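You operate a simulated robot arm through the tools that you are given. There is no shell and no other tool.

You are at the controls of a simulated robot arm. One attempt, no reset.

Task
Move the blue audio plug to the black laptop and play Interval music.
Fine: press Stop on the grey laptop, it stays on; mute In 1 once, before the plug moves, and unmute it when the cue plays; arrow keys, then Go; start no other cue; dials and other plugs stay.

It is judged by the outcome, as a careful person would: the job done as asked, and still so three seconds after it is handed in. It fails if anything else is knocked over, pushed out of place, dropped, spilled or broken.

Robot
A 6-joint arm with a two-finger parallel gripper, fixed in place. Base frame: the origin is at the foot of the arm, x ahead of it, y to its left, z up. Readings come in mm, rad, newtons and seconds.
Its first joint turns from -2.897 to 2.897 rad. Payload 3.43 kg.
Tool frame: the origin (TCP) lies between the finger pads and is the grasp point; the fingertips stand 34 mm ahead of it; z points along the fingers, y is the line along which they close. The gripper opens to 128 mm. The fingers are 24 mm wide and 12 mm thick; the gripper's body (48 by 130 mm) begins 96 mm behind the TCP.
Orientation is that of the tool frame in the base frame, as a unit quaternion [w, x, y, z]. With the fingers straight down and closing along the base's y, the tool's x points along the base's -x, its y along +y and its z along -z.

Tools
- The arm moves only by the tool apply_moves. Its argument "moves" is a list of rows, each a list of 3 entries, a list of its own where there are three numbers: the shift along the tool's x, y, z in cm, then the turn, a rotation vector about the tool's x, y, z in rad, then the finger opening in cm, from 0 to 12.8. In form: [[[tx, ty, tz], [wx, wy, wz], claw], ...]. A call has 1 to 20 rows; each row is the pose to reach, as a shift and turn from the pose commanded when the call began, along the tool's axes at that moment. Each row takes 0.2 s and may step no farther than 50 mm and 0.15 rad from the row before; otherwise, or with a gripper value out of range, the whole call is refused. Where a pose cannot be reached the arm comes as near as it can. A force on the tool above 50 N (or 10 N above the force at the start of the call, whichever is more), or a blocked arm, ends the call early, and 0.2 s more pass. The fingers move at their own pace (about 153 mm/s each) and stop on an object; they squeeze with about 37 N. The grip force told is the motor's: it shows also when the fingers shut on nothing. Time passes only in rows, and 0.2 s behind the last, so rows that repeat a pose let the fingers close. It gives the time, the measured TCP pose, the force on the tool (base axes), the opening and the grip force at its end, in the units of the frame above (readings bear some noise), with the torque about the TCP (base axes, N m) and any sound that the robot's microphone picked up.
- Cameras (640 x 400 px; columns grow to the right, rows downward): "scene" is fixed at [50.6, -501.8, 1326.6]; the picture's right is [0.53, -0.85, 0.00], its down [-0.46, -0.29, -0.84] and it looks along [0.71, 0.44, -0.54] (base axes); focal length 332 px, centre (320, 200). "wrist" rides on the gripper at [76, -11, -160] in the tool frame; the picture's right is [0.15, 0.99, 0.00], its down [-0.88, 0.13, -0.46] and it looks along [-0.45, 0.07, 0.89] (tool axes); focal length 234 px, centre (320, 200). There is no depth. A picture from a camera that has moved, and an enlarged one, comes with that camera's place and axes in the base frame and with its lens.
- get_image(camera): a new picture of that camera. The clock stands still meanwhile.
- close_up(camera, box): a new picture of the part [left, top, right, bottom] of that camera's present view, enlarged. The clock stands still meanwhile.
- hand_in(): hands the job in; it is judged then, once.

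Places have to be worked out from the pictures, the camera data and where the tool is seen. Open the gripper and draw the arm clear of the work before you hand the job in, unless the task says otherwise.

The tools are called after ">>>" by a JSON object that holds its "api" and its "payload". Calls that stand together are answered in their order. apply_moves: Moves the arm, as the interface text tells. Its arguments: {"type":"object","properties":{"moves":{"type":"array","items":{"type":"array"}}},"required":["moves"]} The other tools are called the same way: get_image (camera) takes a picture; close_up (camera, box) takes an enlarged picture of a part of a camera's view; hand_in () hands the job in.

At the start:

```text
time: 0.0
eef_pos: [481.3, -367.1, 1071.6]
ee_rot: [0.001, 0.002, 1.0, -0.001]
wrist_force: [-0.2, 0.3, -1.2]
wrist_torque: [0.02, 0.02, 0.02]
finger_gap: 128.1
grip_force: 0.1
```

scene: 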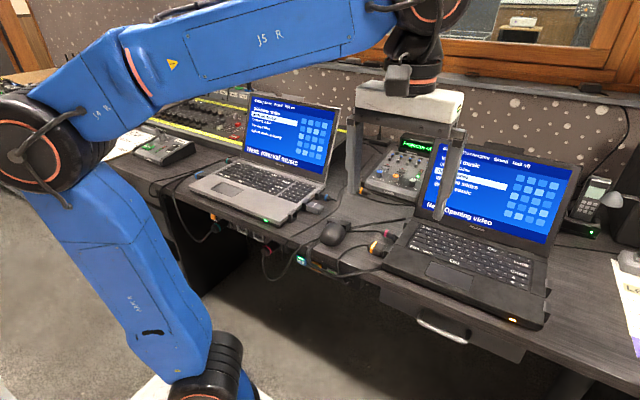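
wrist: 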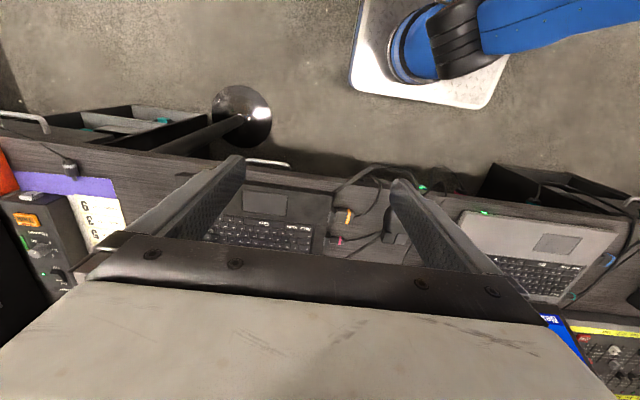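

I start by looking at the two laptops, the mixer and the plugs closely from both cameras before moving.

>>> {"api": "close_up", "payload": {"camera": "scene", "box": [180, 80, 360, 280]}}

>>> {"api": "close_up", "payload": {"camera": "scene", "box": [340, 120, 600, 330]}}

>>> {"api": "close_up", "payload": {"camera": "wrist", "box": [400, 140, 640, 320]}}

>>> {"api": "close_up", "payload": {"camera": "wrist", "box": [180, 150, 440, 300]}}

```text
2.00 times, centred on (270, 180) of scene
camera zoom: at [50.6, -501.8, 1326.6], right [0.53, -0.85, 0.0], down [-0.46, -0.29, -0.84], along [0.71, 0.44, -0.54], focal length 664 px, centre (420, 240)
```

zoom: 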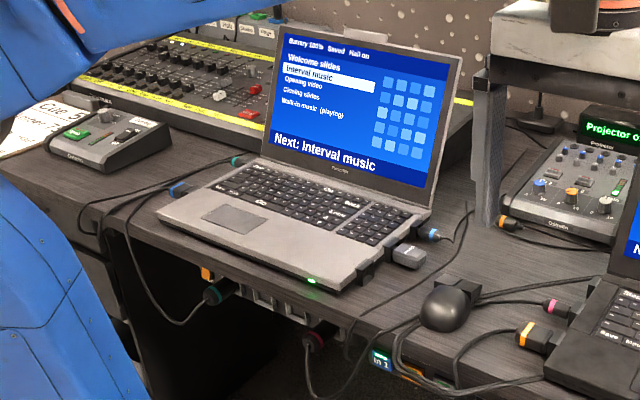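

```text
1.90 times, centred on (470, 225) of scene
camera zoom: at [50.6, -501.8, 1326.6], right [0.53, -0.85, 0.0], down [-0.46, -0.29, -0.84], along [0.71, 0.44, -0.54], focal length 632 px, centre (34, 152)
```

zoom: 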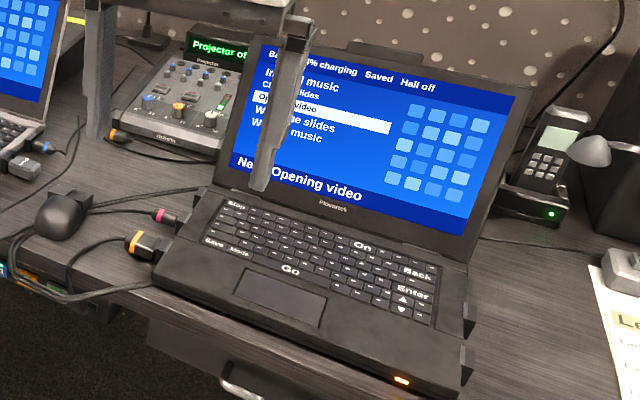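

```text
2.22 times, centred on (520, 230) of wrist
camera zoom: at [406.1, -378.1, 1233.3], right [-0.15, 0.99, 0.0], down [0.88, 0.13, 0.46], along [0.45, 0.07, -0.89], focal length 520 px, centre (-124, 133)
```

zoom: 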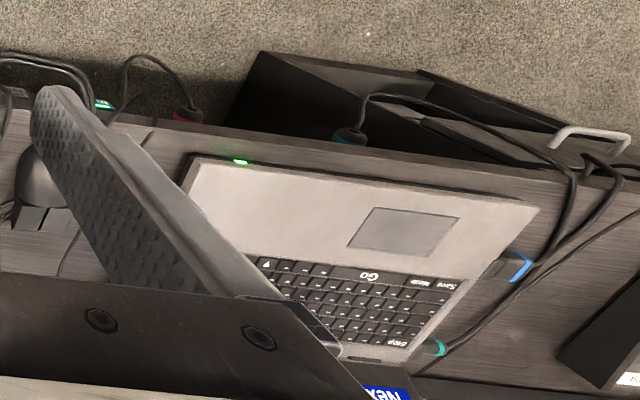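

```text
2.46 times, centred on (310, 225) of wrist
camera zoom: at [406.1, -378.1, 1233.3], right [-0.15, 0.99, 0.0], down [0.88, 0.13, 0.46], along [0.45, 0.07, -0.89], focal length 576 px, centre (345, 138)
```

zoom: 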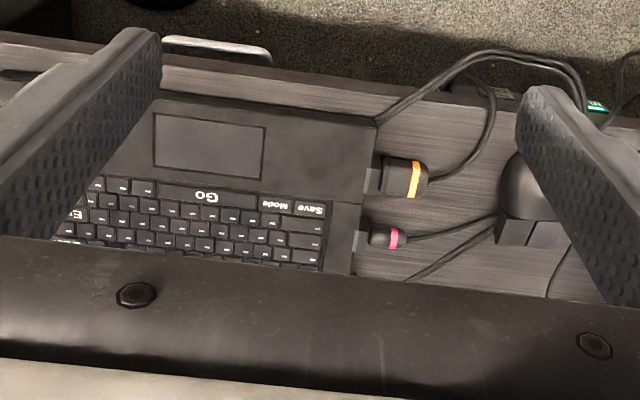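

Two blue-ringed connectors appear on the grey laptop, so I need to tell which is audio. I zoom in further on each candidate and on the mixer units.

>>> {"api": "close_up", "payload": {"camera": "scene", "box": [360, 130, 440, 210]}}

>>> {"api": "close_up", "payload": {"camera": "scene", "box": [260, 180, 400, 290]}}

>>> {"api": "close_up", "payload": {"camera": "scene", "box": [110, 90, 250, 200]}}

>>> {"api": "close_up", "payload": {"camera": "scene", "box": [180, 160, 300, 260]}}

>>> {"api": "close_up", "payload": {"camera": "scene", "box": [540, 150, 640, 300]}}

>>> {"api": "close_up", "payload": {"camera": "scene", "box": [0, 60, 140, 180]}}

```text
5.00 times, centred on (400, 170) of scene
camera zoom: at [50.6, -501.8, 1326.6], right [0.53, -0.85, 0.0], down [-0.46, -0.29, -0.84], along [0.71, 0.44, -0.54], focal length 1660 px, centre (-80, 350)
```

zoom: 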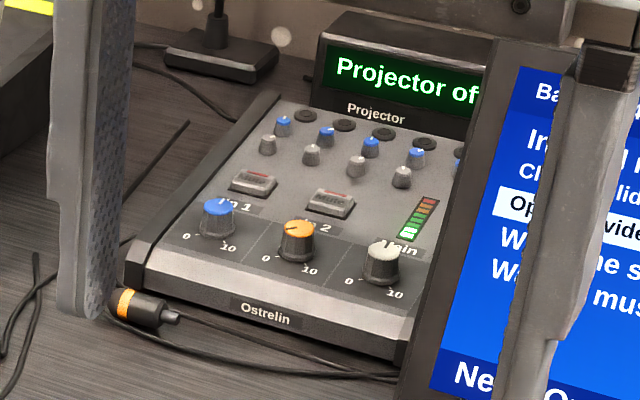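

```text
3.64 times, centred on (330, 235) of scene
camera zoom: at [50.6, -501.8, 1326.6], right [0.53, -0.85, 0.0], down [-0.46, -0.29, -0.84], along [0.71, 0.44, -0.54], focal length 1208 px, centre (284, 73)
```

zoom: 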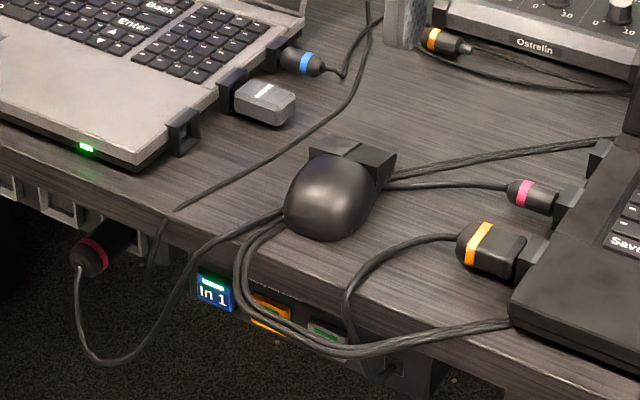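

```text
3.64 times, centred on (180, 145) of scene
camera zoom: at [50.6, -501.8, 1326.6], right [0.53, -0.85, 0.0], down [-0.46, -0.29, -0.84], along [0.71, 0.44, -0.54], focal length 1208 px, centre (829, 400)
```

zoom: 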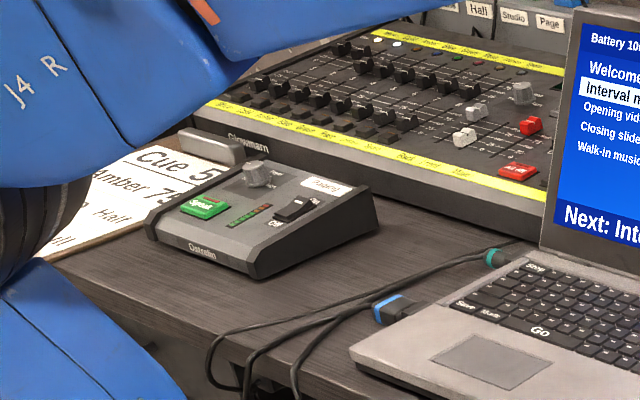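

```text
4.00 times, centred on (240, 210) of scene
camera zoom: at [50.6, -501.8, 1326.6], right [0.53, -0.85, 0.0], down [-0.46, -0.29, -0.84], along [0.71, 0.44, -0.54], focal length 1328 px, centre (640, 160)
```

zoom: 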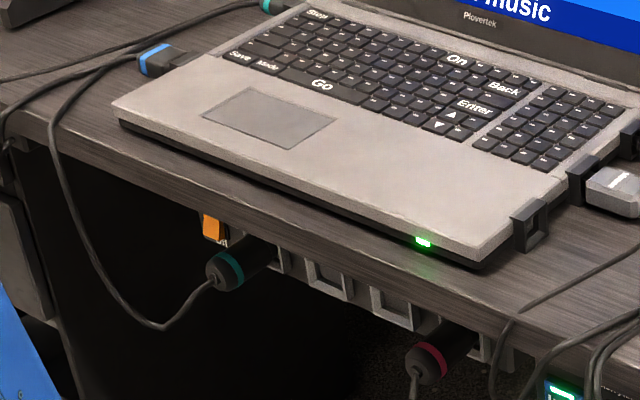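

```text
2.67 times, centred on (590, 225) of scene
camera zoom: at [50.6, -501.8, 1326.6], right [0.53, -0.85, 0.0], down [-0.46, -0.29, -0.84], along [0.71, 0.44, -0.54], focal length 886 px, centre (-400, 133)
```

zoom: 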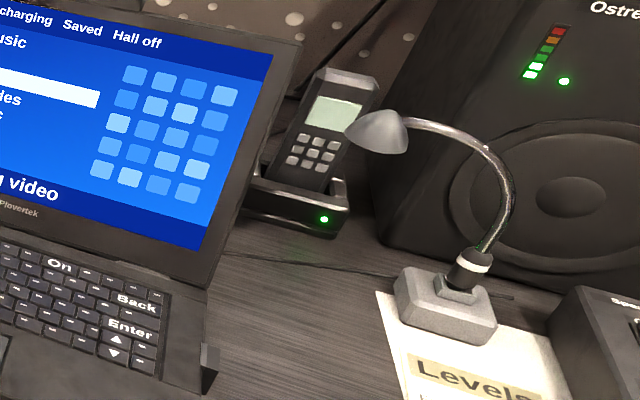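

```text
3.33 times, centred on (70, 120) of scene
camera zoom: at [50.6, -501.8, 1326.6], right [0.53, -0.85, 0.0], down [-0.46, -0.29, -0.84], along [0.71, 0.44, -0.54], focal length 1107 px, centre (1153, 467)
```

zoom: 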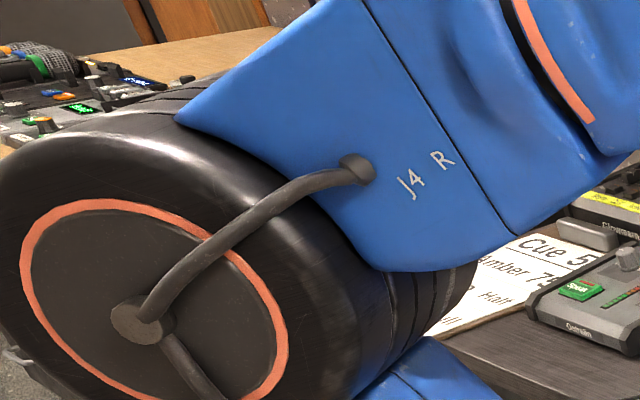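

Findings so far:
- **Audio plug:** the blue-ringed jack on the grey laptop's right side, near (810, -50, 768).
- **Mixer:** the "In 1 / In 2 / Main" unit, near (1050, -150). 
- **Black laptop:** a third, seemingly empty socket on its left side, near (820, -310).

I move the gripper up over the middle, keeping it high, to look with the wrist camera.

>>> {"api": "apply_moves", "payload": {"moves": [[[-3, 3, 0], [0, 0, 0], 12.8], [[-6, 6, 0], [0, 0, 0], 12.8], [[-9, 9, 0], [0, 0, 0], 12.8], [[-12, 12, 0], [0, 0, 0], 12.8], [[-15, 15, 0], [0, 0, 0], 12.8], [[-18, 18, 0], [0, 0, 0], 12.8], [[-21, 21, 0], [0, 0, 0], 12.8], [[-23, 24, 0], [0, 0, 0], 12.8]]}}

```text
time: 1.8
eef_pos: [709.8, -127.6, 1072.1]
ee_rot: [0.0, 0.001, 1.0, -0.001]
wrist_force: [-0.6, 0.3, -0.4]
wrist_torque: [0.0, 0.0, 0.01]
finger_gap: 128.1
grip_force: 0.1
```

The arm is at (710, -128, 1072) as commanded. I take pictures from both cameras now.

>>> {"api": "get_image", "payload": {"camera": "wrist"}}

>>> {"api": "get_image", "payload": {"camera": "scene"}}

```text
taken
camera wrist: at [636.0, -138.2, 1233.5], right [-0.14, 0.99, 0.0], down [0.88, 0.13, 0.46], along [0.45, 0.06, -0.89], focal length 234 px, centre (320, 200)
```

wrist: 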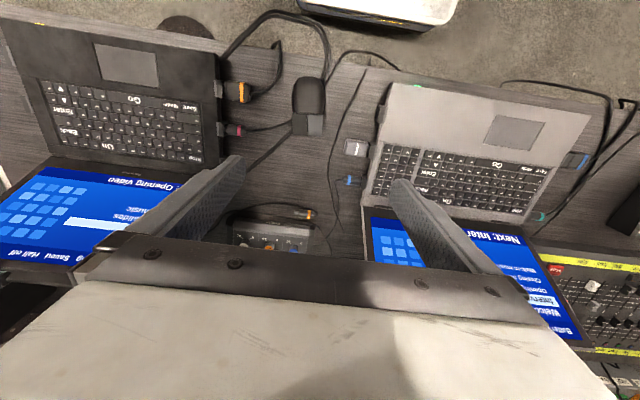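

```text
taken
```

scene: 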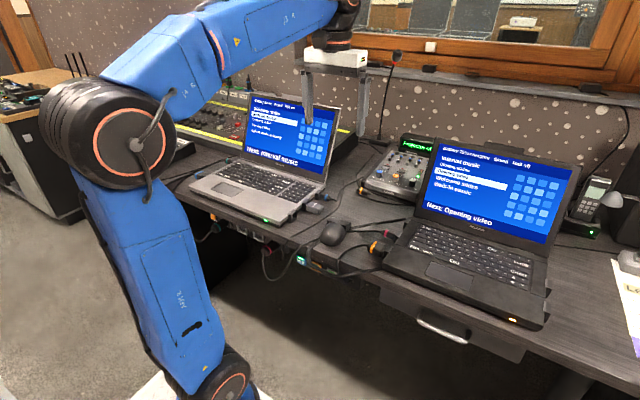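

Both views are clearer now. I zoom in on the sockets, plug and cable, mixer, and the black laptop's keys.

>>> {"api": "close_up", "payload": {"camera": "wrist", "box": [200, 70, 400, 195]}}

>>> {"api": "close_up", "payload": {"camera": "wrist", "box": [320, 70, 480, 220]}}

>>> {"api": "close_up", "payload": {"camera": "scene", "box": [350, 120, 450, 220]}}

>>> {"api": "close_up", "payload": {"camera": "scene", "box": [280, 160, 440, 270]}}

>>> {"api": "close_up", "payload": {"camera": "scene", "box": [400, 130, 580, 330]}}

>>> {"api": "close_up", "payload": {"camera": "scene", "box": [180, 80, 350, 230]}}

```text
3.20 times, centred on (300, 132) of wrist
camera zoom: at [636.0, -138.2, 1233.5], right [-0.14, 0.99, 0.0], down [0.88, 0.13, 0.46], along [0.45, 0.06, -0.89], focal length 749 px, centre (384, 416)
```

zoom: 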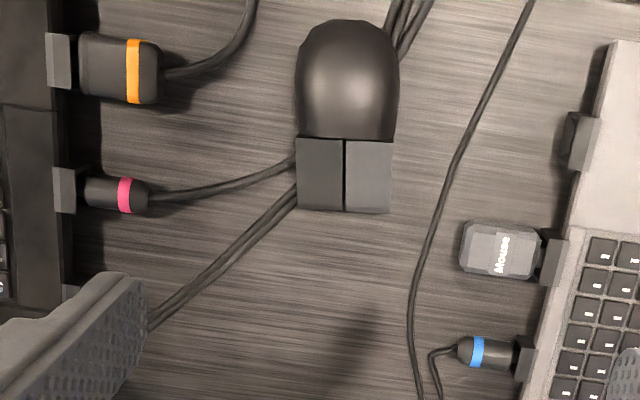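

```text
2.67 times, centred on (400, 145) of wrist
camera zoom: at [636.0, -138.2, 1233.5], right [-0.14, 0.99, 0.0], down [0.88, 0.13, 0.46], along [0.45, 0.06, -0.89], focal length 624 px, centre (107, 347)
```

zoom: 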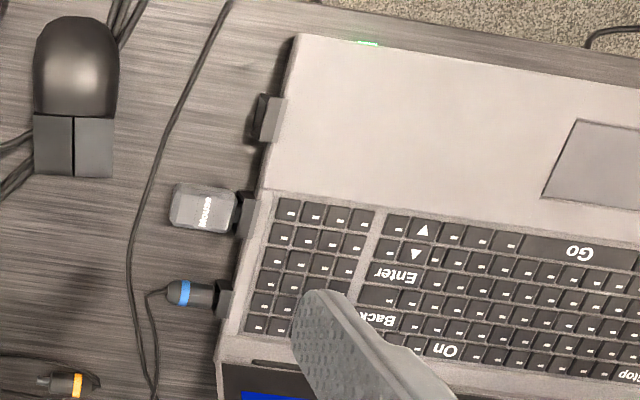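

```text
4.00 times, centred on (400, 170) of scene
camera zoom: at [50.6, -501.8, 1326.6], right [0.53, -0.85, 0.0], down [-0.46, -0.29, -0.84], along [0.71, 0.44, -0.54], focal length 1328 px, centre (0, 320)
```

zoom: 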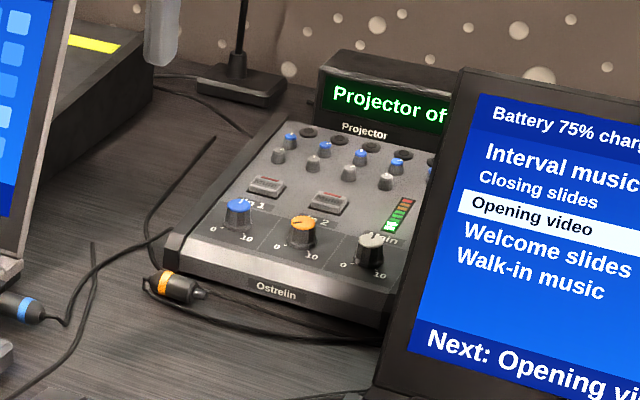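

```text
3.64 times, centred on (360, 215) of scene
camera zoom: at [50.6, -501.8, 1326.6], right [0.53, -0.85, 0.0], down [-0.46, -0.29, -0.84], along [0.71, 0.44, -0.54], focal length 1208 px, centre (174, 146)
```

zoom: 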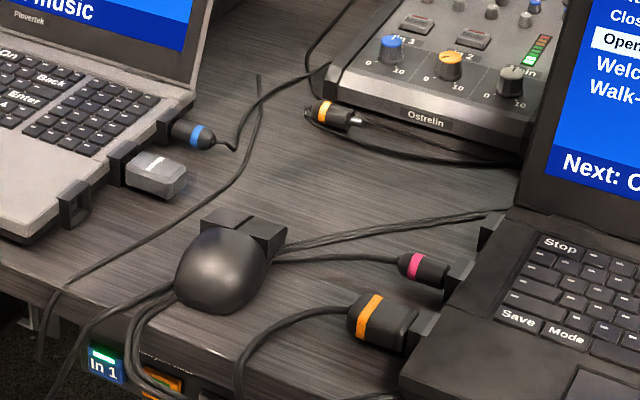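

```text
2.00 times, centred on (490, 230) of scene
camera zoom: at [50.6, -501.8, 1326.6], right [0.53, -0.85, 0.0], down [-0.46, -0.29, -0.84], along [0.71, 0.44, -0.54], focal length 664 px, centre (-20, 140)
```

zoom: 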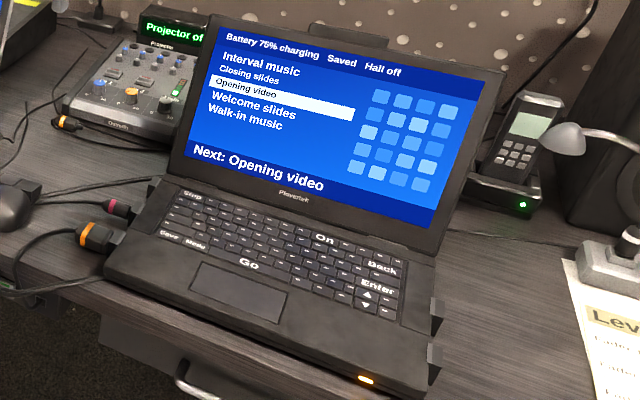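

```text
2.67 times, centred on (265, 155) of scene
camera zoom: at [50.6, -501.8, 1326.6], right [0.53, -0.85, 0.0], down [-0.46, -0.29, -0.84], along [0.71, 0.44, -0.54], focal length 886 px, centre (467, 320)
```

zoom: 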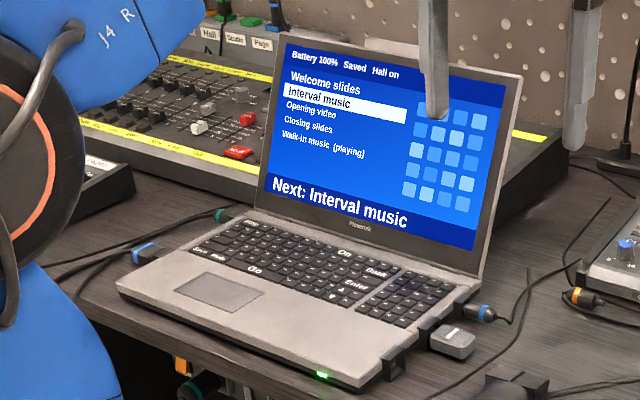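

The plug ring triangulates to (814, -50, 768), and the black laptop's rear-left socket block is near (814, -310). Both laptops are square to the base axes. I turn the tool 90° with a small tilt and lower it, so the wrist camera faces the black laptop's left side.

>>> {"api": "apply_moves", "payload": {"moves": [[[-0.78, -0.45, 1.43], [0.0228, -0.0228, 0.1294], 12.8], [[-1.55, -0.9, 2.87], [0.0456, -0.0456, 0.2589], 12.8], [[-2.33, -1.35, 4.3], [0.0685, -0.0685, 0.3883], 12.8], [[-3.1, -1.8, 5.73], [0.0913, -0.0913, 0.5178], 12.8], [[-3.88, -2.25, 7.17], [0.1141, -0.1141, 0.6472], 12.8], [[-4.65, -2.7, 8.6], [0.137, -0.137, 0.7767], 12.8], [[-5.43, -3.15, 10.03], [0.1598, -0.1598, 0.9061], 12.8], [[-6.2, -3.6, 11.47], [0.1826, -0.1826, 1.0356], 12.8], [[-6.98, -4.05, 12.9], [0.2054, -0.2054, 1.165], 12.8], [[-7.75, -4.5, 14.33], [0.2283, -0.2283, 1.2945], 12.8], [[-8.53, -4.95, 15.77], [0.2511, -0.2511, 1.4239], 12.8], [[-9.3, -5.4, 17.2], [0.2739, -0.2739, 1.5534], 12.8]]}}

>>> {"api": "get_image", "payload": {"camera": "wrist"}}

>>> {"api": "get_image", "payload": {"camera": "scene"}}

```text
time: 4.4
eef_pos: [804.6, -181.0, 900.6]
ee_rot: [0.123, 0.697, 0.695, -0.124]
wrist_force: [-0.2, 0.2, 0.6]
wrist_torque: [-0.02, -0.08, -0.01]
finger_gap: 127.7
grip_force: 0.2
```

```text
taken
camera wrist: at [794.1, -55.1, 1025.1], right [0.99, 0.13, -0.05], down [0.13, -0.67, 0.73], along [0.07, -0.73, -0.68], focal length 234 px, centre (320, 200)
```

wrist: 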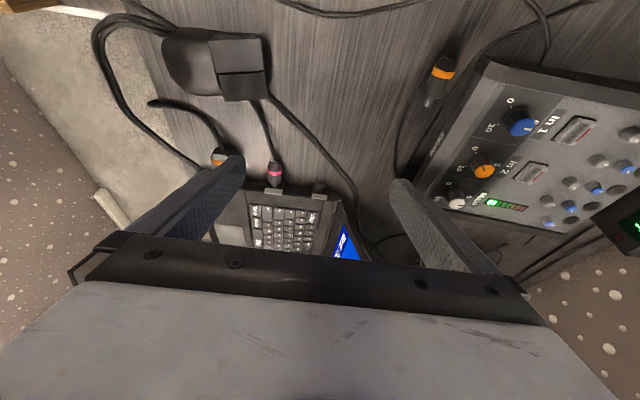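

```text
taken
```

scene: 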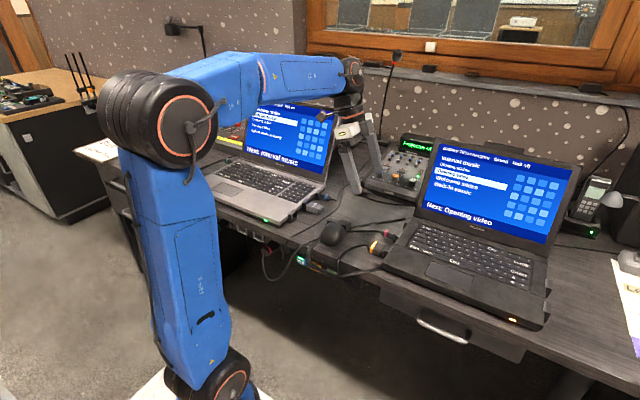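

The mixer and the side of the black laptop are in view. I zoom in on the sockets and the mixer panel.

>>> {"api": "close_up", "payload": {"camera": "wrist", "box": [200, 120, 380, 270]}}

>>> {"api": "close_up", "payload": {"camera": "wrist", "box": [400, 40, 640, 260]}}

>>> {"api": "close_up", "payload": {"camera": "wrist", "box": [480, 80, 640, 200]}}

>>> {"api": "close_up", "payload": {"camera": "wrist", "box": [240, 140, 360, 220]}}

```text
2.67 times, centred on (290, 195) of wrist
camera zoom: at [794.1, -55.1, 1025.1], right [0.99, 0.13, -0.05], down [0.13, -0.67, 0.73], along [0.07, -0.73, -0.68], focal length 624 px, centre (400, 213)
```

zoom: 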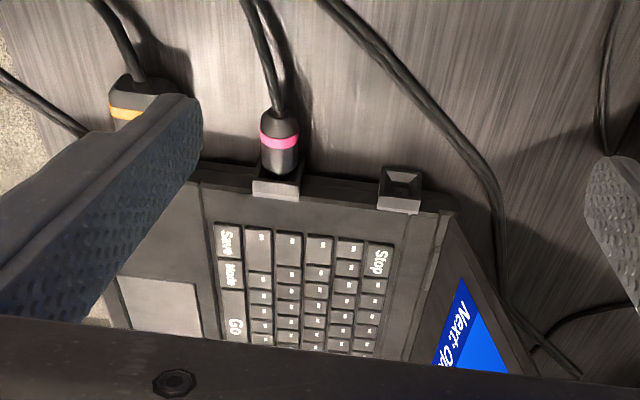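

```text
1.82 times, centred on (520, 150) of wrist
camera zoom: at [794.1, -55.1, 1025.1], right [0.99, 0.13, -0.05], down [0.13, -0.67, 0.73], along [0.07, -0.73, -0.68], focal length 426 px, centre (-44, 291)
```

zoom: 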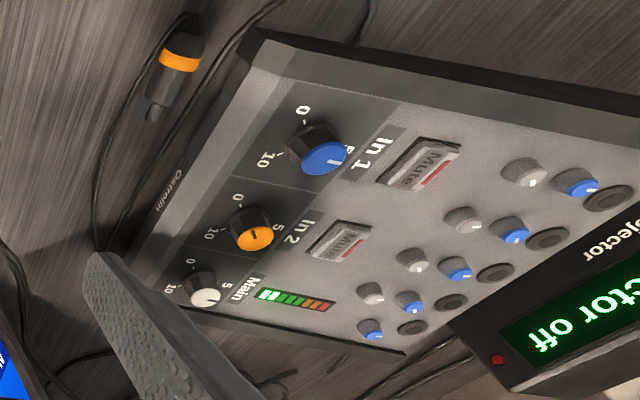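

```text
3.33 times, centred on (560, 140) of wrist
camera zoom: at [794.1, -55.1, 1025.1], right [0.99, 0.13, -0.05], down [0.13, -0.67, 0.73], along [0.07, -0.73, -0.68], focal length 781 px, centre (-480, 400)
```

zoom: 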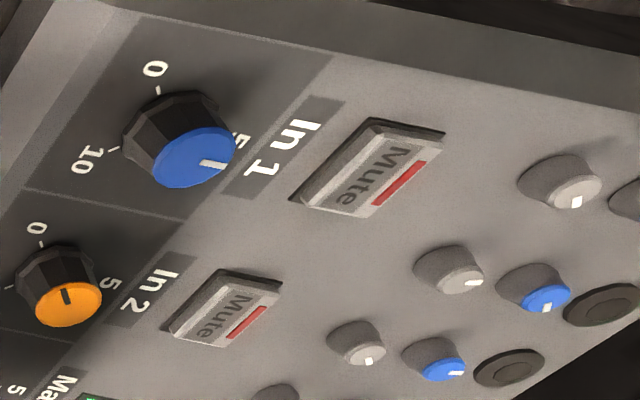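

```text
5.00 times, centred on (300, 180) of wrist
camera zoom: at [794.1, -55.1, 1025.1], right [0.99, 0.13, -0.05], down [0.13, -0.67, 0.73], along [0.07, -0.73, -0.68], focal length 1171 px, centre (420, 300)
```

zoom: 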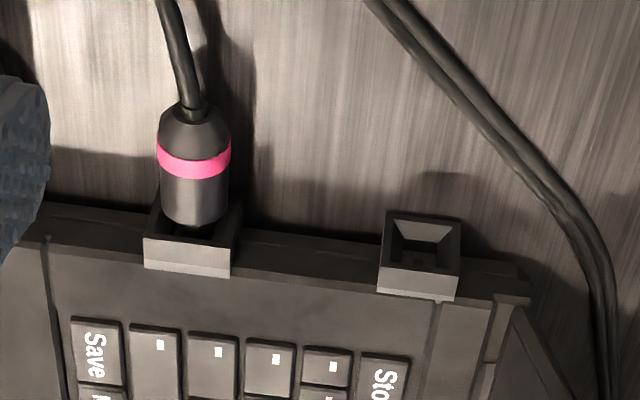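

The black laptop's rear-left socket is an empty funnel. The In 1 Mute button triangulates to (1062, -150, 793). The grey laptop's Stop key is near (830, 334, 776). I close the fingers, tilt the tool outward with a 45° yaw so one fingertip corner leads, and hover near the Stop key.

>>> {"api": "apply_moves", "payload": {"moves": [[[3.95, -0.37, -1.7], [-0.0584, 0.0069, -0.0539], 0], [[7.9, -0.74, -3.4], [-0.1167, 0.0138, -0.1078], 0], [[11.85, -1.12, -5.1], [-0.1751, 0.0206, -0.1617], 0], [[15.8, -1.49, -6.79], [-0.2335, 0.0275, -0.2156], 0], [[19.75, -1.86, -8.49], [-0.2918, 0.0344, -0.2695], 0], [[23.7, -2.23, -10.19], [-0.3502, 0.0413, -0.3234], 0], [[27.64, -2.6, -11.89], [-0.4086, 0.0481, -0.3772], 0], [[31.59, -2.97, -13.59], [-0.4669, 0.055, -0.4311], 0], [[35.54, -3.35, -15.29], [-0.5253, 0.0619, -0.485], 0], [[39.49, -3.72, -16.98], [-0.5837, 0.0688, -0.5389], 0], [[43.44, -4.09, -18.68], [-0.642, 0.0756, -0.5928], 0], [[47.39, -4.46, -20.38], [-0.7004, 0.0825, -0.6467], 0]]}}

>>> {"api": "get_image", "payload": {"camera": "wrist"}}

>>> {"api": "get_image", "payload": {"camera": "scene"}}

```text
time: 7.0
eef_pos: [761.4, 334.4, 929.4]
ee_rot: [0.278, 0.366, 0.881, 0.114]
wrist_force: [-0.8, -0.5, -0.6]
wrist_torque: [0.0, 0.03, 0.03]
finger_gap: 0.0
grip_force: 33.0
```

```text
taken
camera wrist: at [619.9, 380.1, 1025.9], right [0.49, 0.8, 0.34], down [0.32, -0.53, 0.78], along [0.81, -0.27, -0.52], focal length 234 px, centre (320, 200)
```

wrist: 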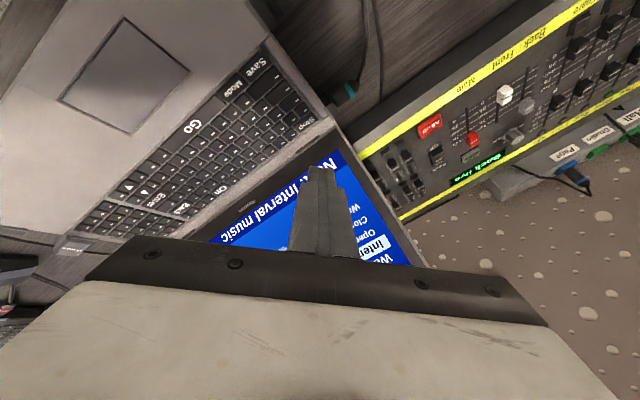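

```text
taken
```

scene: 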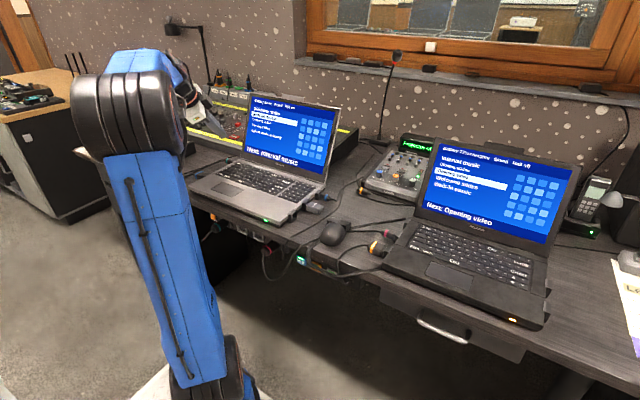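

I zoom in on the Stop key and on the fingertip shape.

>>> {"api": "close_up", "payload": {"camera": "wrist", "box": [160, 30, 360, 180]}}

>>> {"api": "close_up", "payload": {"camera": "wrist", "box": [260, 140, 380, 260]}}

>>> {"api": "close_up", "payload": {"camera": "scene", "box": [180, 80, 340, 200]}}

```text
2.67 times, centred on (260, 105) of wrist
camera zoom: at [619.9, 380.1, 1025.9], right [0.49, 0.8, 0.34], down [0.32, -0.53, 0.78], along [0.81, -0.27, -0.52], focal length 624 px, centre (480, 453)
```

zoom: 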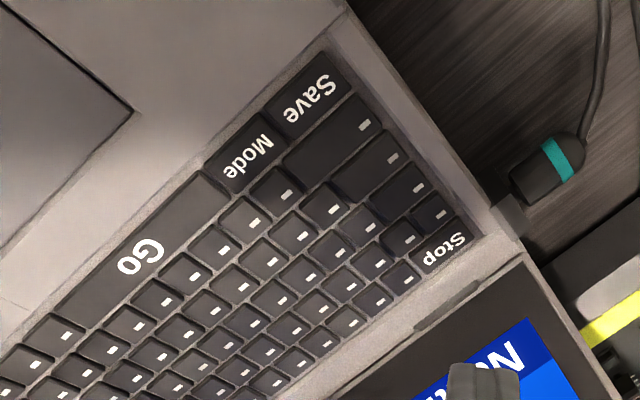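

```text
3.33 times, centred on (320, 200) of wrist
camera zoom: at [619.9, 380.1, 1025.9], right [0.49, 0.8, 0.34], down [0.32, -0.53, 0.78], along [0.81, -0.27, -0.52], focal length 781 px, centre (320, 200)
```

zoom: 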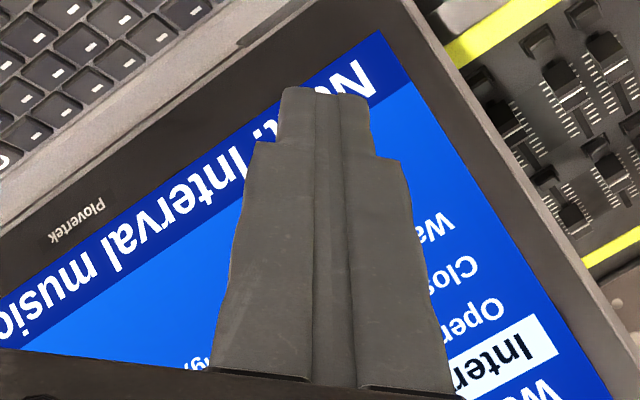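

```text
3.33 times, centred on (260, 140) of scene
camera zoom: at [50.6, -501.8, 1326.6], right [0.53, -0.85, 0.0], down [-0.46, -0.29, -0.84], along [0.71, 0.44, -0.54], focal length 1107 px, centre (520, 400)
```

zoom: 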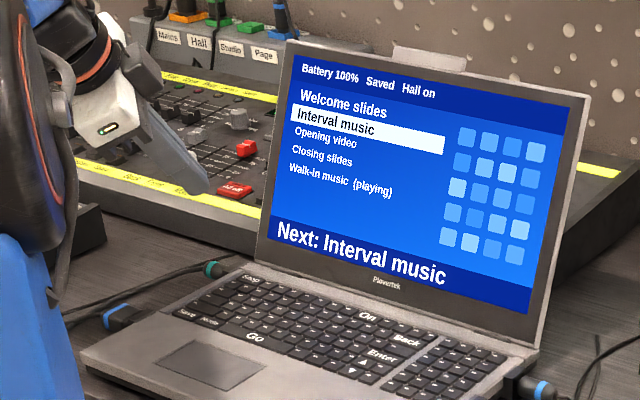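

The Stop key spans about x 824–842, y 320–353, and the fingertip corner looks sharp enough to press it alone. I descend along the tool axis to about 8 mm above it, then check.

>>> {"api": "apply_moves", "payload": {"moves": [[[0.16, -0.05, 2.6], [0, 0, 0], 0], [[0.32, -0.1, 5.2], [0, 0, 0], 0], [[0.47, -0.14, 7.8], [0, 0, 0], 0], [[0.63, -0.19, 10.4], [0, 0, 0], 0], [[0.78, -0.23, 12.75], [0, 0, 0], 0], [[0.78, -0.23, 12.75], [0, 0, 0], 0]]}}

>>> {"api": "get_image", "payload": {"camera": "wrist"}}

>>> {"api": "close_up", "payload": {"camera": "scene", "box": [180, 100, 300, 200]}}

>>> {"api": "close_up", "payload": {"camera": "wrist", "box": [250, 110, 370, 210]}}

```text
time: 8.4
eef_pos: [828.1, 337.7, 823.1]
ee_rot: [0.278, 0.365, 0.881, 0.115]
wrist_force: [0.6, 0.3, -1.3]
wrist_torque: [0.01, -0.02, 0.0]
finger_gap: 0.1
grip_force: 32.9
```

```text
taken
camera wrist: at [686.5, 383.2, 917.9], right [0.49, 0.8, 0.34], down [0.32, -0.53, 0.78], along [0.81, -0.27, -0.52], focal length 234 px, centre (320, 200)
```

wrist: 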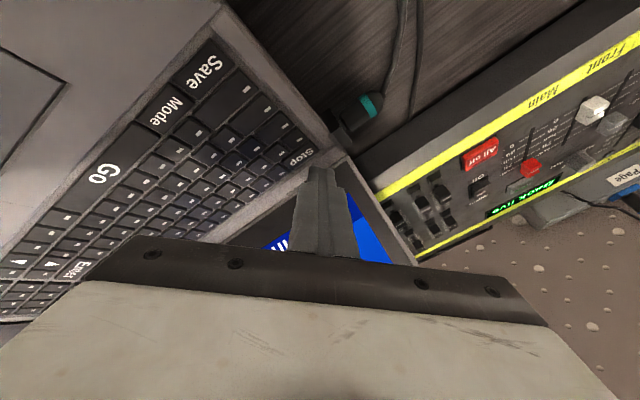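

```text
4.00 times, centred on (240, 150) of scene
camera zoom: at [50.6, -501.8, 1326.6], right [0.53, -0.85, 0.0], down [-0.46, -0.29, -0.84], along [0.71, 0.44, -0.54], focal length 1328 px, centre (640, 400)
```

zoom: 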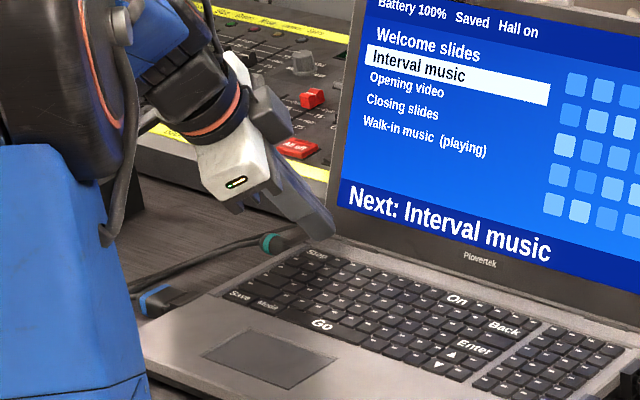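

```text
4.00 times, centred on (310, 160) of wrist
camera zoom: at [686.5, 383.2, 917.9], right [0.49, 0.8, 0.34], down [0.32, -0.53, 0.78], along [0.81, -0.27, -0.52], focal length 937 px, centre (360, 360)
```

zoom: 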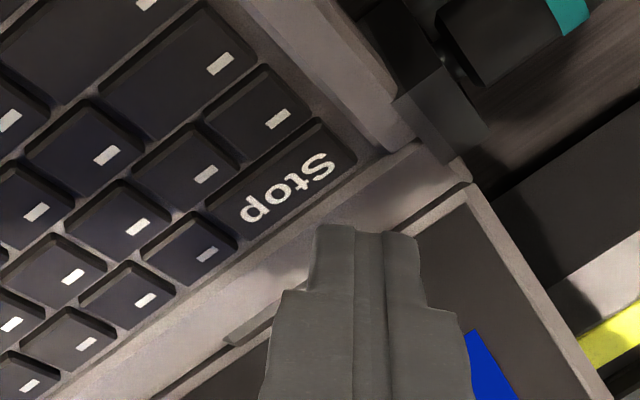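

The fingertip corner sits about 12 mm above the Stop key (key top z ≈ 774.5) and lines up with it. I lower it straight down 10 mm and check the force before pressing in small steps.

>>> {"api": "apply_moves", "payload": {"moves": [[[0.25, -0.25, 0.37], [0, 0, 0], 0], [[0.493, -0.493, 0.733], [0, 0, 0], 0], [[0.493, -0.493, 0.733], [0, 0, 0], 0]]}}

>>> {"api": "close_up", "payload": {"camera": "wrist", "box": [250, 110, 370, 210]}}

>>> {"api": "close_up", "payload": {"camera": "scene", "box": [220, 130, 290, 190]}}

```text
time: 9.2
eef_pos: [826.2, 336.8, 811.9]
ee_rot: [0.279, 0.365, 0.881, 0.115]
wrist_force: [0.6, 0.4, 1.5]
wrist_torque: [-0.02, -0.02, 0.05]
finger_gap: 0.0
grip_force: 32.2
heard: click
```

```text
4.00 times, centred on (310, 160) of wrist
camera zoom: at [684.9, 383.1, 907.7], right [0.49, 0.8, 0.34], down [0.32, -0.53, 0.78], along [0.81, -0.27, -0.52], focal length 937 px, centre (360, 360)
```

zoom: 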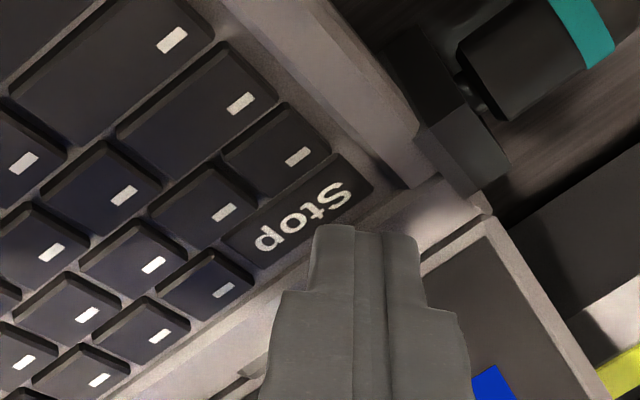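

```text
6.67 times, centred on (255, 160) of scene
camera zoom: at [50.6, -501.8, 1326.6], right [0.53, -0.85, 0.0], down [-0.46, -0.29, -0.84], along [0.71, 0.44, -0.54], focal length 2214 px, centre (753, 467)
```

zoom: 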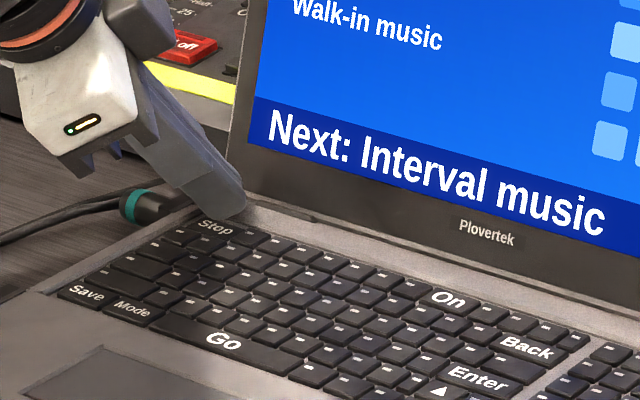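

A click was heard, and "(playing)" is gone from the grey laptop's screen, so Stop registered and the screen is still on. I retract along the tool axis and verify.

>>> {"api": "apply_moves", "payload": {"moves": [[[-0.5, 0.5, -0.9], [0, 0, 0], 0], [[-0.5, 0.5, -4.5], [0, 0, 0], 0], [[-0.5, 0.5, -8.5], [0, 0, 0], 0], [[-0.5, 0.5, -12.5], [0, 0, 0], 0]]}}

>>> {"api": "close_up", "payload": {"camera": "scene", "box": [180, 80, 340, 200]}}

```text
time: 10.2
eef_pos: [760.0, 338.1, 917.4]
ee_rot: [0.278, 0.365, 0.881, 0.114]
wrist_force: [0.6, 0.7, 0.0]
wrist_torque: [-0.02, -0.03, 0.0]
finger_gap: 0.0
grip_force: 32.9
```

```text
3.33 times, centred on (260, 140) of scene
camera zoom: at [50.6, -501.8, 1326.6], right [0.53, -0.85, 0.0], down [-0.46, -0.29, -0.84], along [0.71, 0.44, -0.54], focal length 1107 px, centre (520, 400)
```

zoom: 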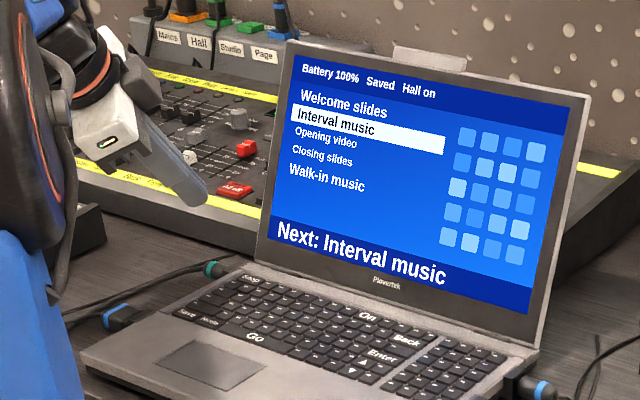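

Walk-in music has stopped and the laptop remains on. Next I carry the tool across, in front of the screen, to face the mixer with a 40° outward tilt.

>>> {"api": "apply_moves", "payload": {"moves": [[[-3.32, -2.95, -0.07], [-0.0031, -0.0075, -0.0714], 0], [[-6.65, -5.9, -0.14], [-0.0062, -0.015, -0.1427], 0], [[-9.97, -8.85, -0.21], [-0.0094, -0.0226, -0.2141], 0], [[-13.3, -11.8, -0.28], [-0.0125, -0.0301, -0.2854], 0], [[-16.62, -14.75, -0.35], [-0.0156, -0.0376, -0.3568], 0], [[-19.95, -17.7, -0.41], [-0.0187, -0.0451, -0.4281], 0], [[-23.27, -20.65, -0.48], [-0.0218, -0.0526, -0.4995], 0], [[-26.6, -23.6, -0.55], [-0.0249, -0.0601, -0.5708], 0], [[-29.92, -26.55, -0.62], [-0.0281, -0.0677, -0.6422], 0], [[-33.25, -29.5, -0.69], [-0.0312, -0.0752, -0.7135], 0], [[-36.57, -32.45, -0.76], [-0.0343, -0.0827, -0.7849], 0]]}}

>>> {"api": "get_image", "payload": {"camera": "wrist"}}

>>> {"api": "get_image", "payload": {"camera": "scene"}}

```text
time: 12.6
eef_pos: [780.6, -151.0, 941.4]
ee_rot: [0.342, 0.001, 0.94, 0.0]
wrist_force: [0.9, -0.7, 0.4]
wrist_torque: [0.0, 0.03, -0.01]
finger_gap: 0.0
grip_force: 33.3
```

```text
taken
camera wrist: at [619.4, -161.5, 1015.1], right [-0.11, 0.99, -0.09], down [0.38, 0.13, 0.92], along [0.92, 0.07, -0.39], focal length 234 px, centre (320, 200)
```

wrist: 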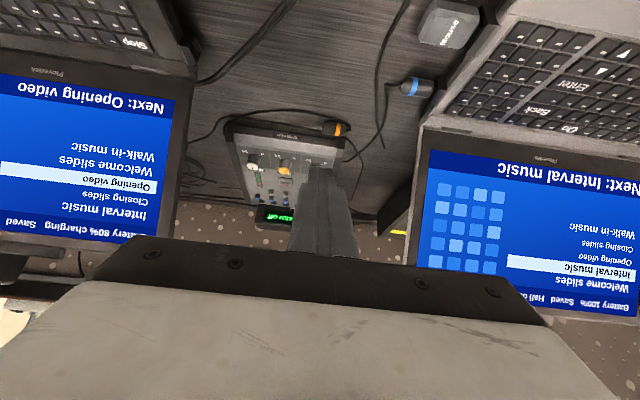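

```text
taken
```

scene: 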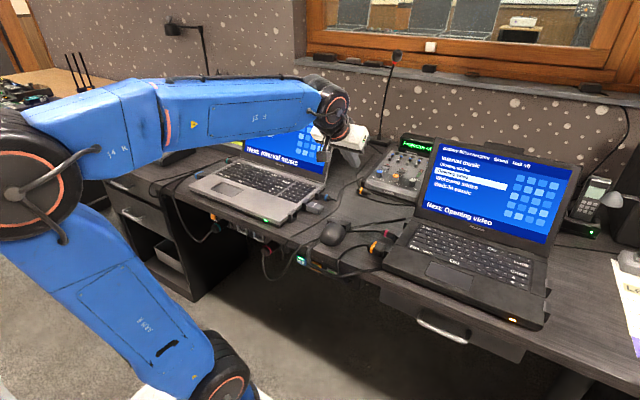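

The reach is good so far. I advance toward the mixer, staying about 60 mm above the Mute button, and check that the pose is attained.

>>> {"api": "apply_moves", "payload": {"moves": [[[-2.26, 0.02, 3.0], [0, 0, 0], 0], [[-4.51, 0.03, 6.0], [0, 0, 0], 0], [[-6.77, 0.05, 9.0], [0, 0, 0], 0], [[-9.02, 0.07, 12.0], [0, 0, 0], 0], [[-11.28, 0.08, 15.0], [0, 0, 0], 0], [[-13.53, 0.1, 18.0], [0, 0, 0], 0]]}}

>>> {"api": "get_image", "payload": {"camera": "wrist"}}

>>> {"api": "close_up", "payload": {"camera": "scene", "box": [340, 110, 440, 210]}}

>>> {"api": "close_up", "payload": {"camera": "wrist", "box": [200, 60, 440, 230]}}

```text
time: 14.0
eef_pos: [997.3, -151.8, 890.5]
ee_rot: [0.343, 0.001, 0.939, -0.001]
wrist_force: [0.1, 0.8, 0.1]
wrist_torque: [0.01, -0.01, -0.03]
finger_gap: 0.0
grip_force: 32.4
```

```text
taken
camera wrist: at [838.6, -163.0, 964.7], right [-0.11, 0.99, -0.1], down [0.38, 0.13, 0.92], along [0.92, 0.07, -0.39], focal length 234 px, centre (320, 200)
```

wrist: 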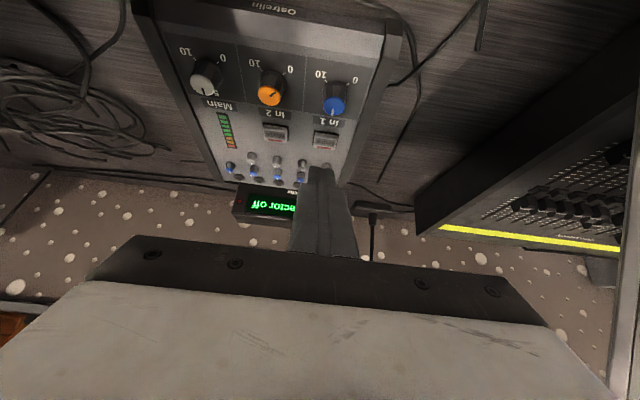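

```text
4.00 times, centred on (390, 160) of scene
camera zoom: at [50.6, -501.8, 1326.6], right [0.53, -0.85, 0.0], down [-0.46, -0.29, -0.84], along [0.71, 0.44, -0.54], focal length 1328 px, centre (40, 360)
```

zoom: 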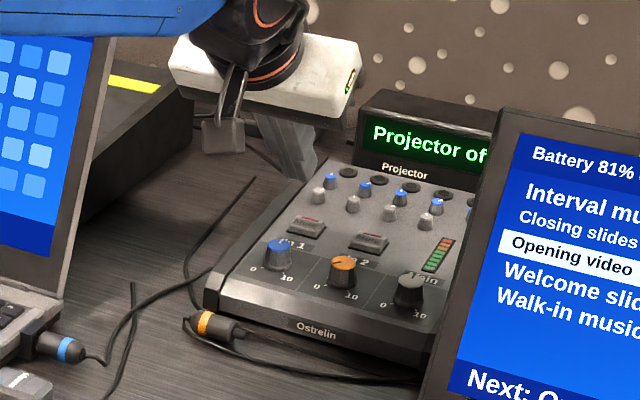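

```text
2.35 times, centred on (320, 145) of wrist
camera zoom: at [838.6, -163.0, 964.7], right [-0.11, 0.99, -0.1], down [0.38, 0.13, 0.92], along [0.92, 0.07, -0.39], focal length 551 px, centre (320, 329)
```

zoom: 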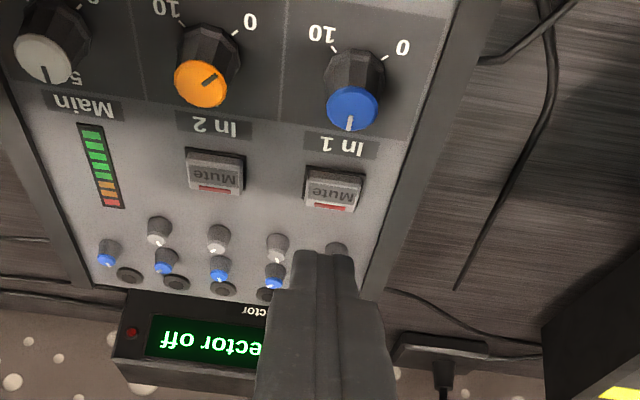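

The pose is reached, and the Mute button reads (1062, -148.5, 793) from this view too. I advance until the fingertip edge is about 10 mm above the button.

>>> {"api": "apply_moves", "payload": {"moves": [[[-0.05, 0.09, 1.8], [0, 0, 0], 0], [[-0.09, 0.18, 3.6], [0, 0, 0], 0], [[-0.14, 0.26, 5.4], [0, 0, 0], 0], [[-0.18, 0.35, 7.2], [0, 0, 0], 0], [[-0.18, 0.35, 7.2], [0, 0, 0], 0]]}}

>>> {"api": "close_up", "payload": {"camera": "wrist", "box": [240, 80, 400, 200]}}

>>> {"api": "close_up", "payload": {"camera": "scene", "box": [370, 130, 430, 190]}}

```text
time: 15.2
eef_pos: [1045.6, -148.3, 835.3]
ee_rot: [0.342, 0.0, 0.94, 0.0]
wrist_force: [-0.4, 0.7, -0.1]
wrist_torque: [-0.03, 0.02, 0.04]
finger_gap: 0.0
grip_force: 33.0
```

```text
3.33 times, centred on (320, 140) of wrist
camera zoom: at [886.0, -157.9, 909.8], right [-0.11, 0.99, -0.09], down [0.38, 0.13, 0.92], along [0.92, 0.07, -0.39], focal length 781 px, centre (320, 400)
```

zoom: 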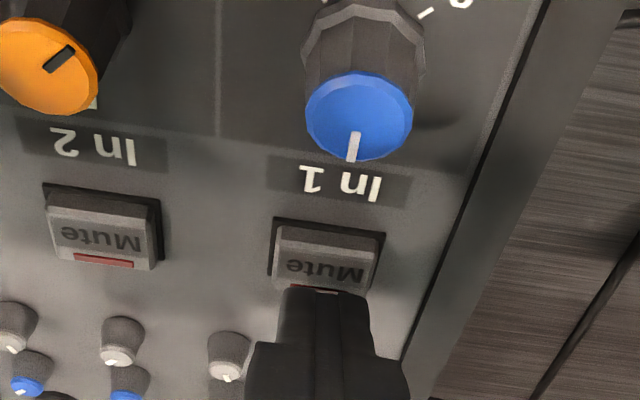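

```text
6.67 times, centred on (400, 160) of scene
camera zoom: at [50.6, -501.8, 1326.6], right [0.53, -0.85, 0.0], down [-0.46, -0.29, -0.84], along [0.71, 0.44, -0.54], focal length 2214 px, centre (-213, 467)
```

zoom: 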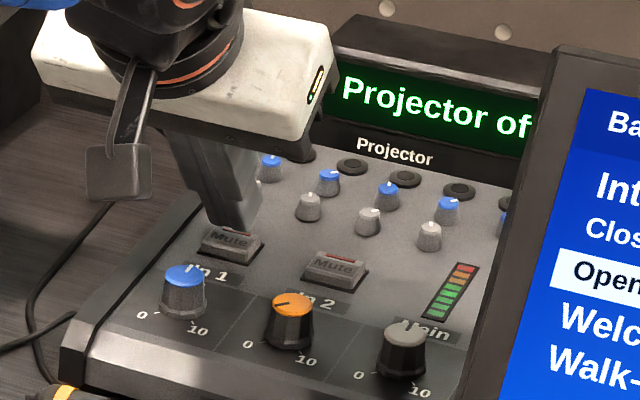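

The edge is centred over the In 1 Mute button, about 9 mm above it. I lower 8 mm gently and read the force and sound.

>>> {"api": "apply_moves", "payload": {"moves": [[[0.1, 0, 0.25], [0, 0, 0], 0], [[0.2, 0, 0.45], [0, 0, 0], 0], [[0.28, 0, 0.6], [0, 0, 0], 0], [[0.36, 0, 0.74], [0, 0, 0], 0]]}}

>>> {"api": "close_up", "payload": {"camera": "wrist", "box": [240, 80, 400, 200]}}

>>> {"api": "close_up", "payload": {"camera": "scene", "box": [370, 130, 430, 190]}}

```text
time: 16.2
eef_pos: [1047.7, -147.4, 828.8]
ee_rot: [0.343, 0.0, 0.939, -0.001]
wrist_force: [-4.6, -1.3, 11.4]
wrist_torque: [-0.05, 0.02, 0.0]
finger_gap: 0.0
grip_force: 32.4
heard: click
```

```text
3.33 times, centred on (320, 140) of wrist
camera zoom: at [887.4, -157.7, 903.1], right [-0.11, 0.99, -0.1], down [0.38, 0.13, 0.92], along [0.92, 0.07, -0.39], focal length 781 px, centre (320, 400)
```

zoom: 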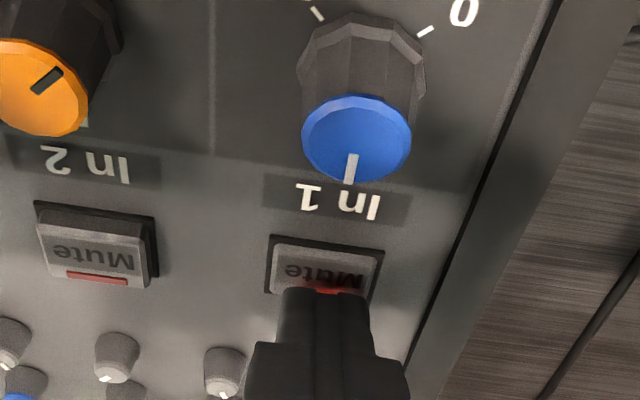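

```text
6.67 times, centred on (400, 160) of scene
camera zoom: at [50.6, -501.8, 1326.6], right [0.53, -0.85, 0.0], down [-0.46, -0.29, -0.84], along [0.71, 0.44, -0.54], focal length 2214 px, centre (-213, 467)
```

zoom: 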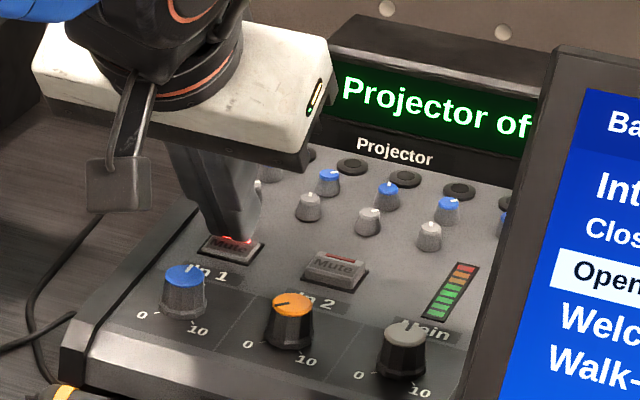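

A click was heard and the In 1 mute light is red. I lift straight off, then back away.

>>> {"api": "apply_moves", "payload": {"moves": [[[-0.36, 0, -0.74], [0, 0, 0], 0], [[-0.3, 0, -3.5], [0, 0, 0], 0], [[-0.2, 0, -8.0], [0, 0, 0], 0], [[2.3, 0, -11.3], [0, 0, 0], 0], [[5.0, 0, -14.9], [0, 0, 0], 0], [[7.7, 0, -18.5], [0, 0, 0], 0]]}}

>>> {"api": "get_image", "payload": {"camera": "scene"}}

>>> {"api": "close_up", "payload": {"camera": "scene", "box": [340, 110, 440, 210]}}

>>> {"api": "get_image", "payload": {"camera": "wrist"}}

```text
time: 17.6
eef_pos: [868.6, -145.6, 919.4]
ee_rot: [0.341, 0.0, 0.94, 0.0]
wrist_force: [0.2, -0.4, -0.4]
wrist_torque: [0.02, -0.01, 0.02]
finger_gap: 0.2
grip_force: 33.2
```

```text
taken
```

scene: 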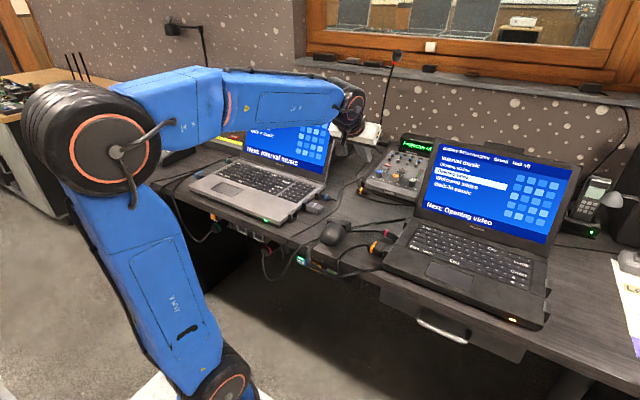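

```text
4.00 times, centred on (390, 160) of scene
camera zoom: at [50.6, -501.8, 1326.6], right [0.53, -0.85, 0.0], down [-0.46, -0.29, -0.84], along [0.71, 0.44, -0.54], focal length 1328 px, centre (40, 360)
```

zoom: 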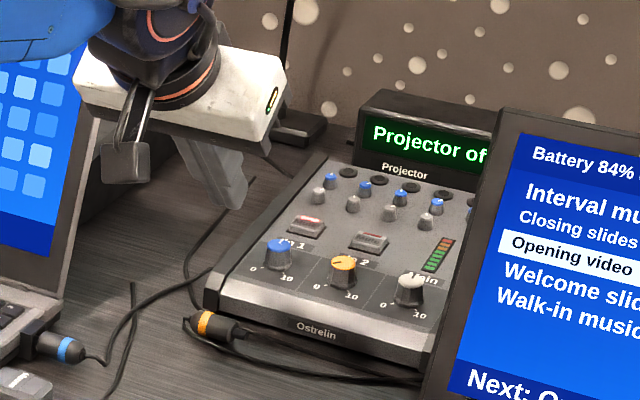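

```text
taken
camera wrist: at [709.9, -157.2, 993.2], right [-0.11, 0.99, -0.09], down [0.38, 0.13, 0.91], along [0.92, 0.07, -0.39], focal length 234 px, centre (320, 200)
```

wrist: 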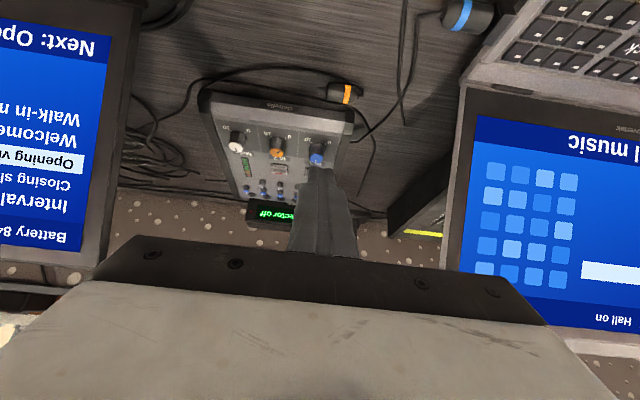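

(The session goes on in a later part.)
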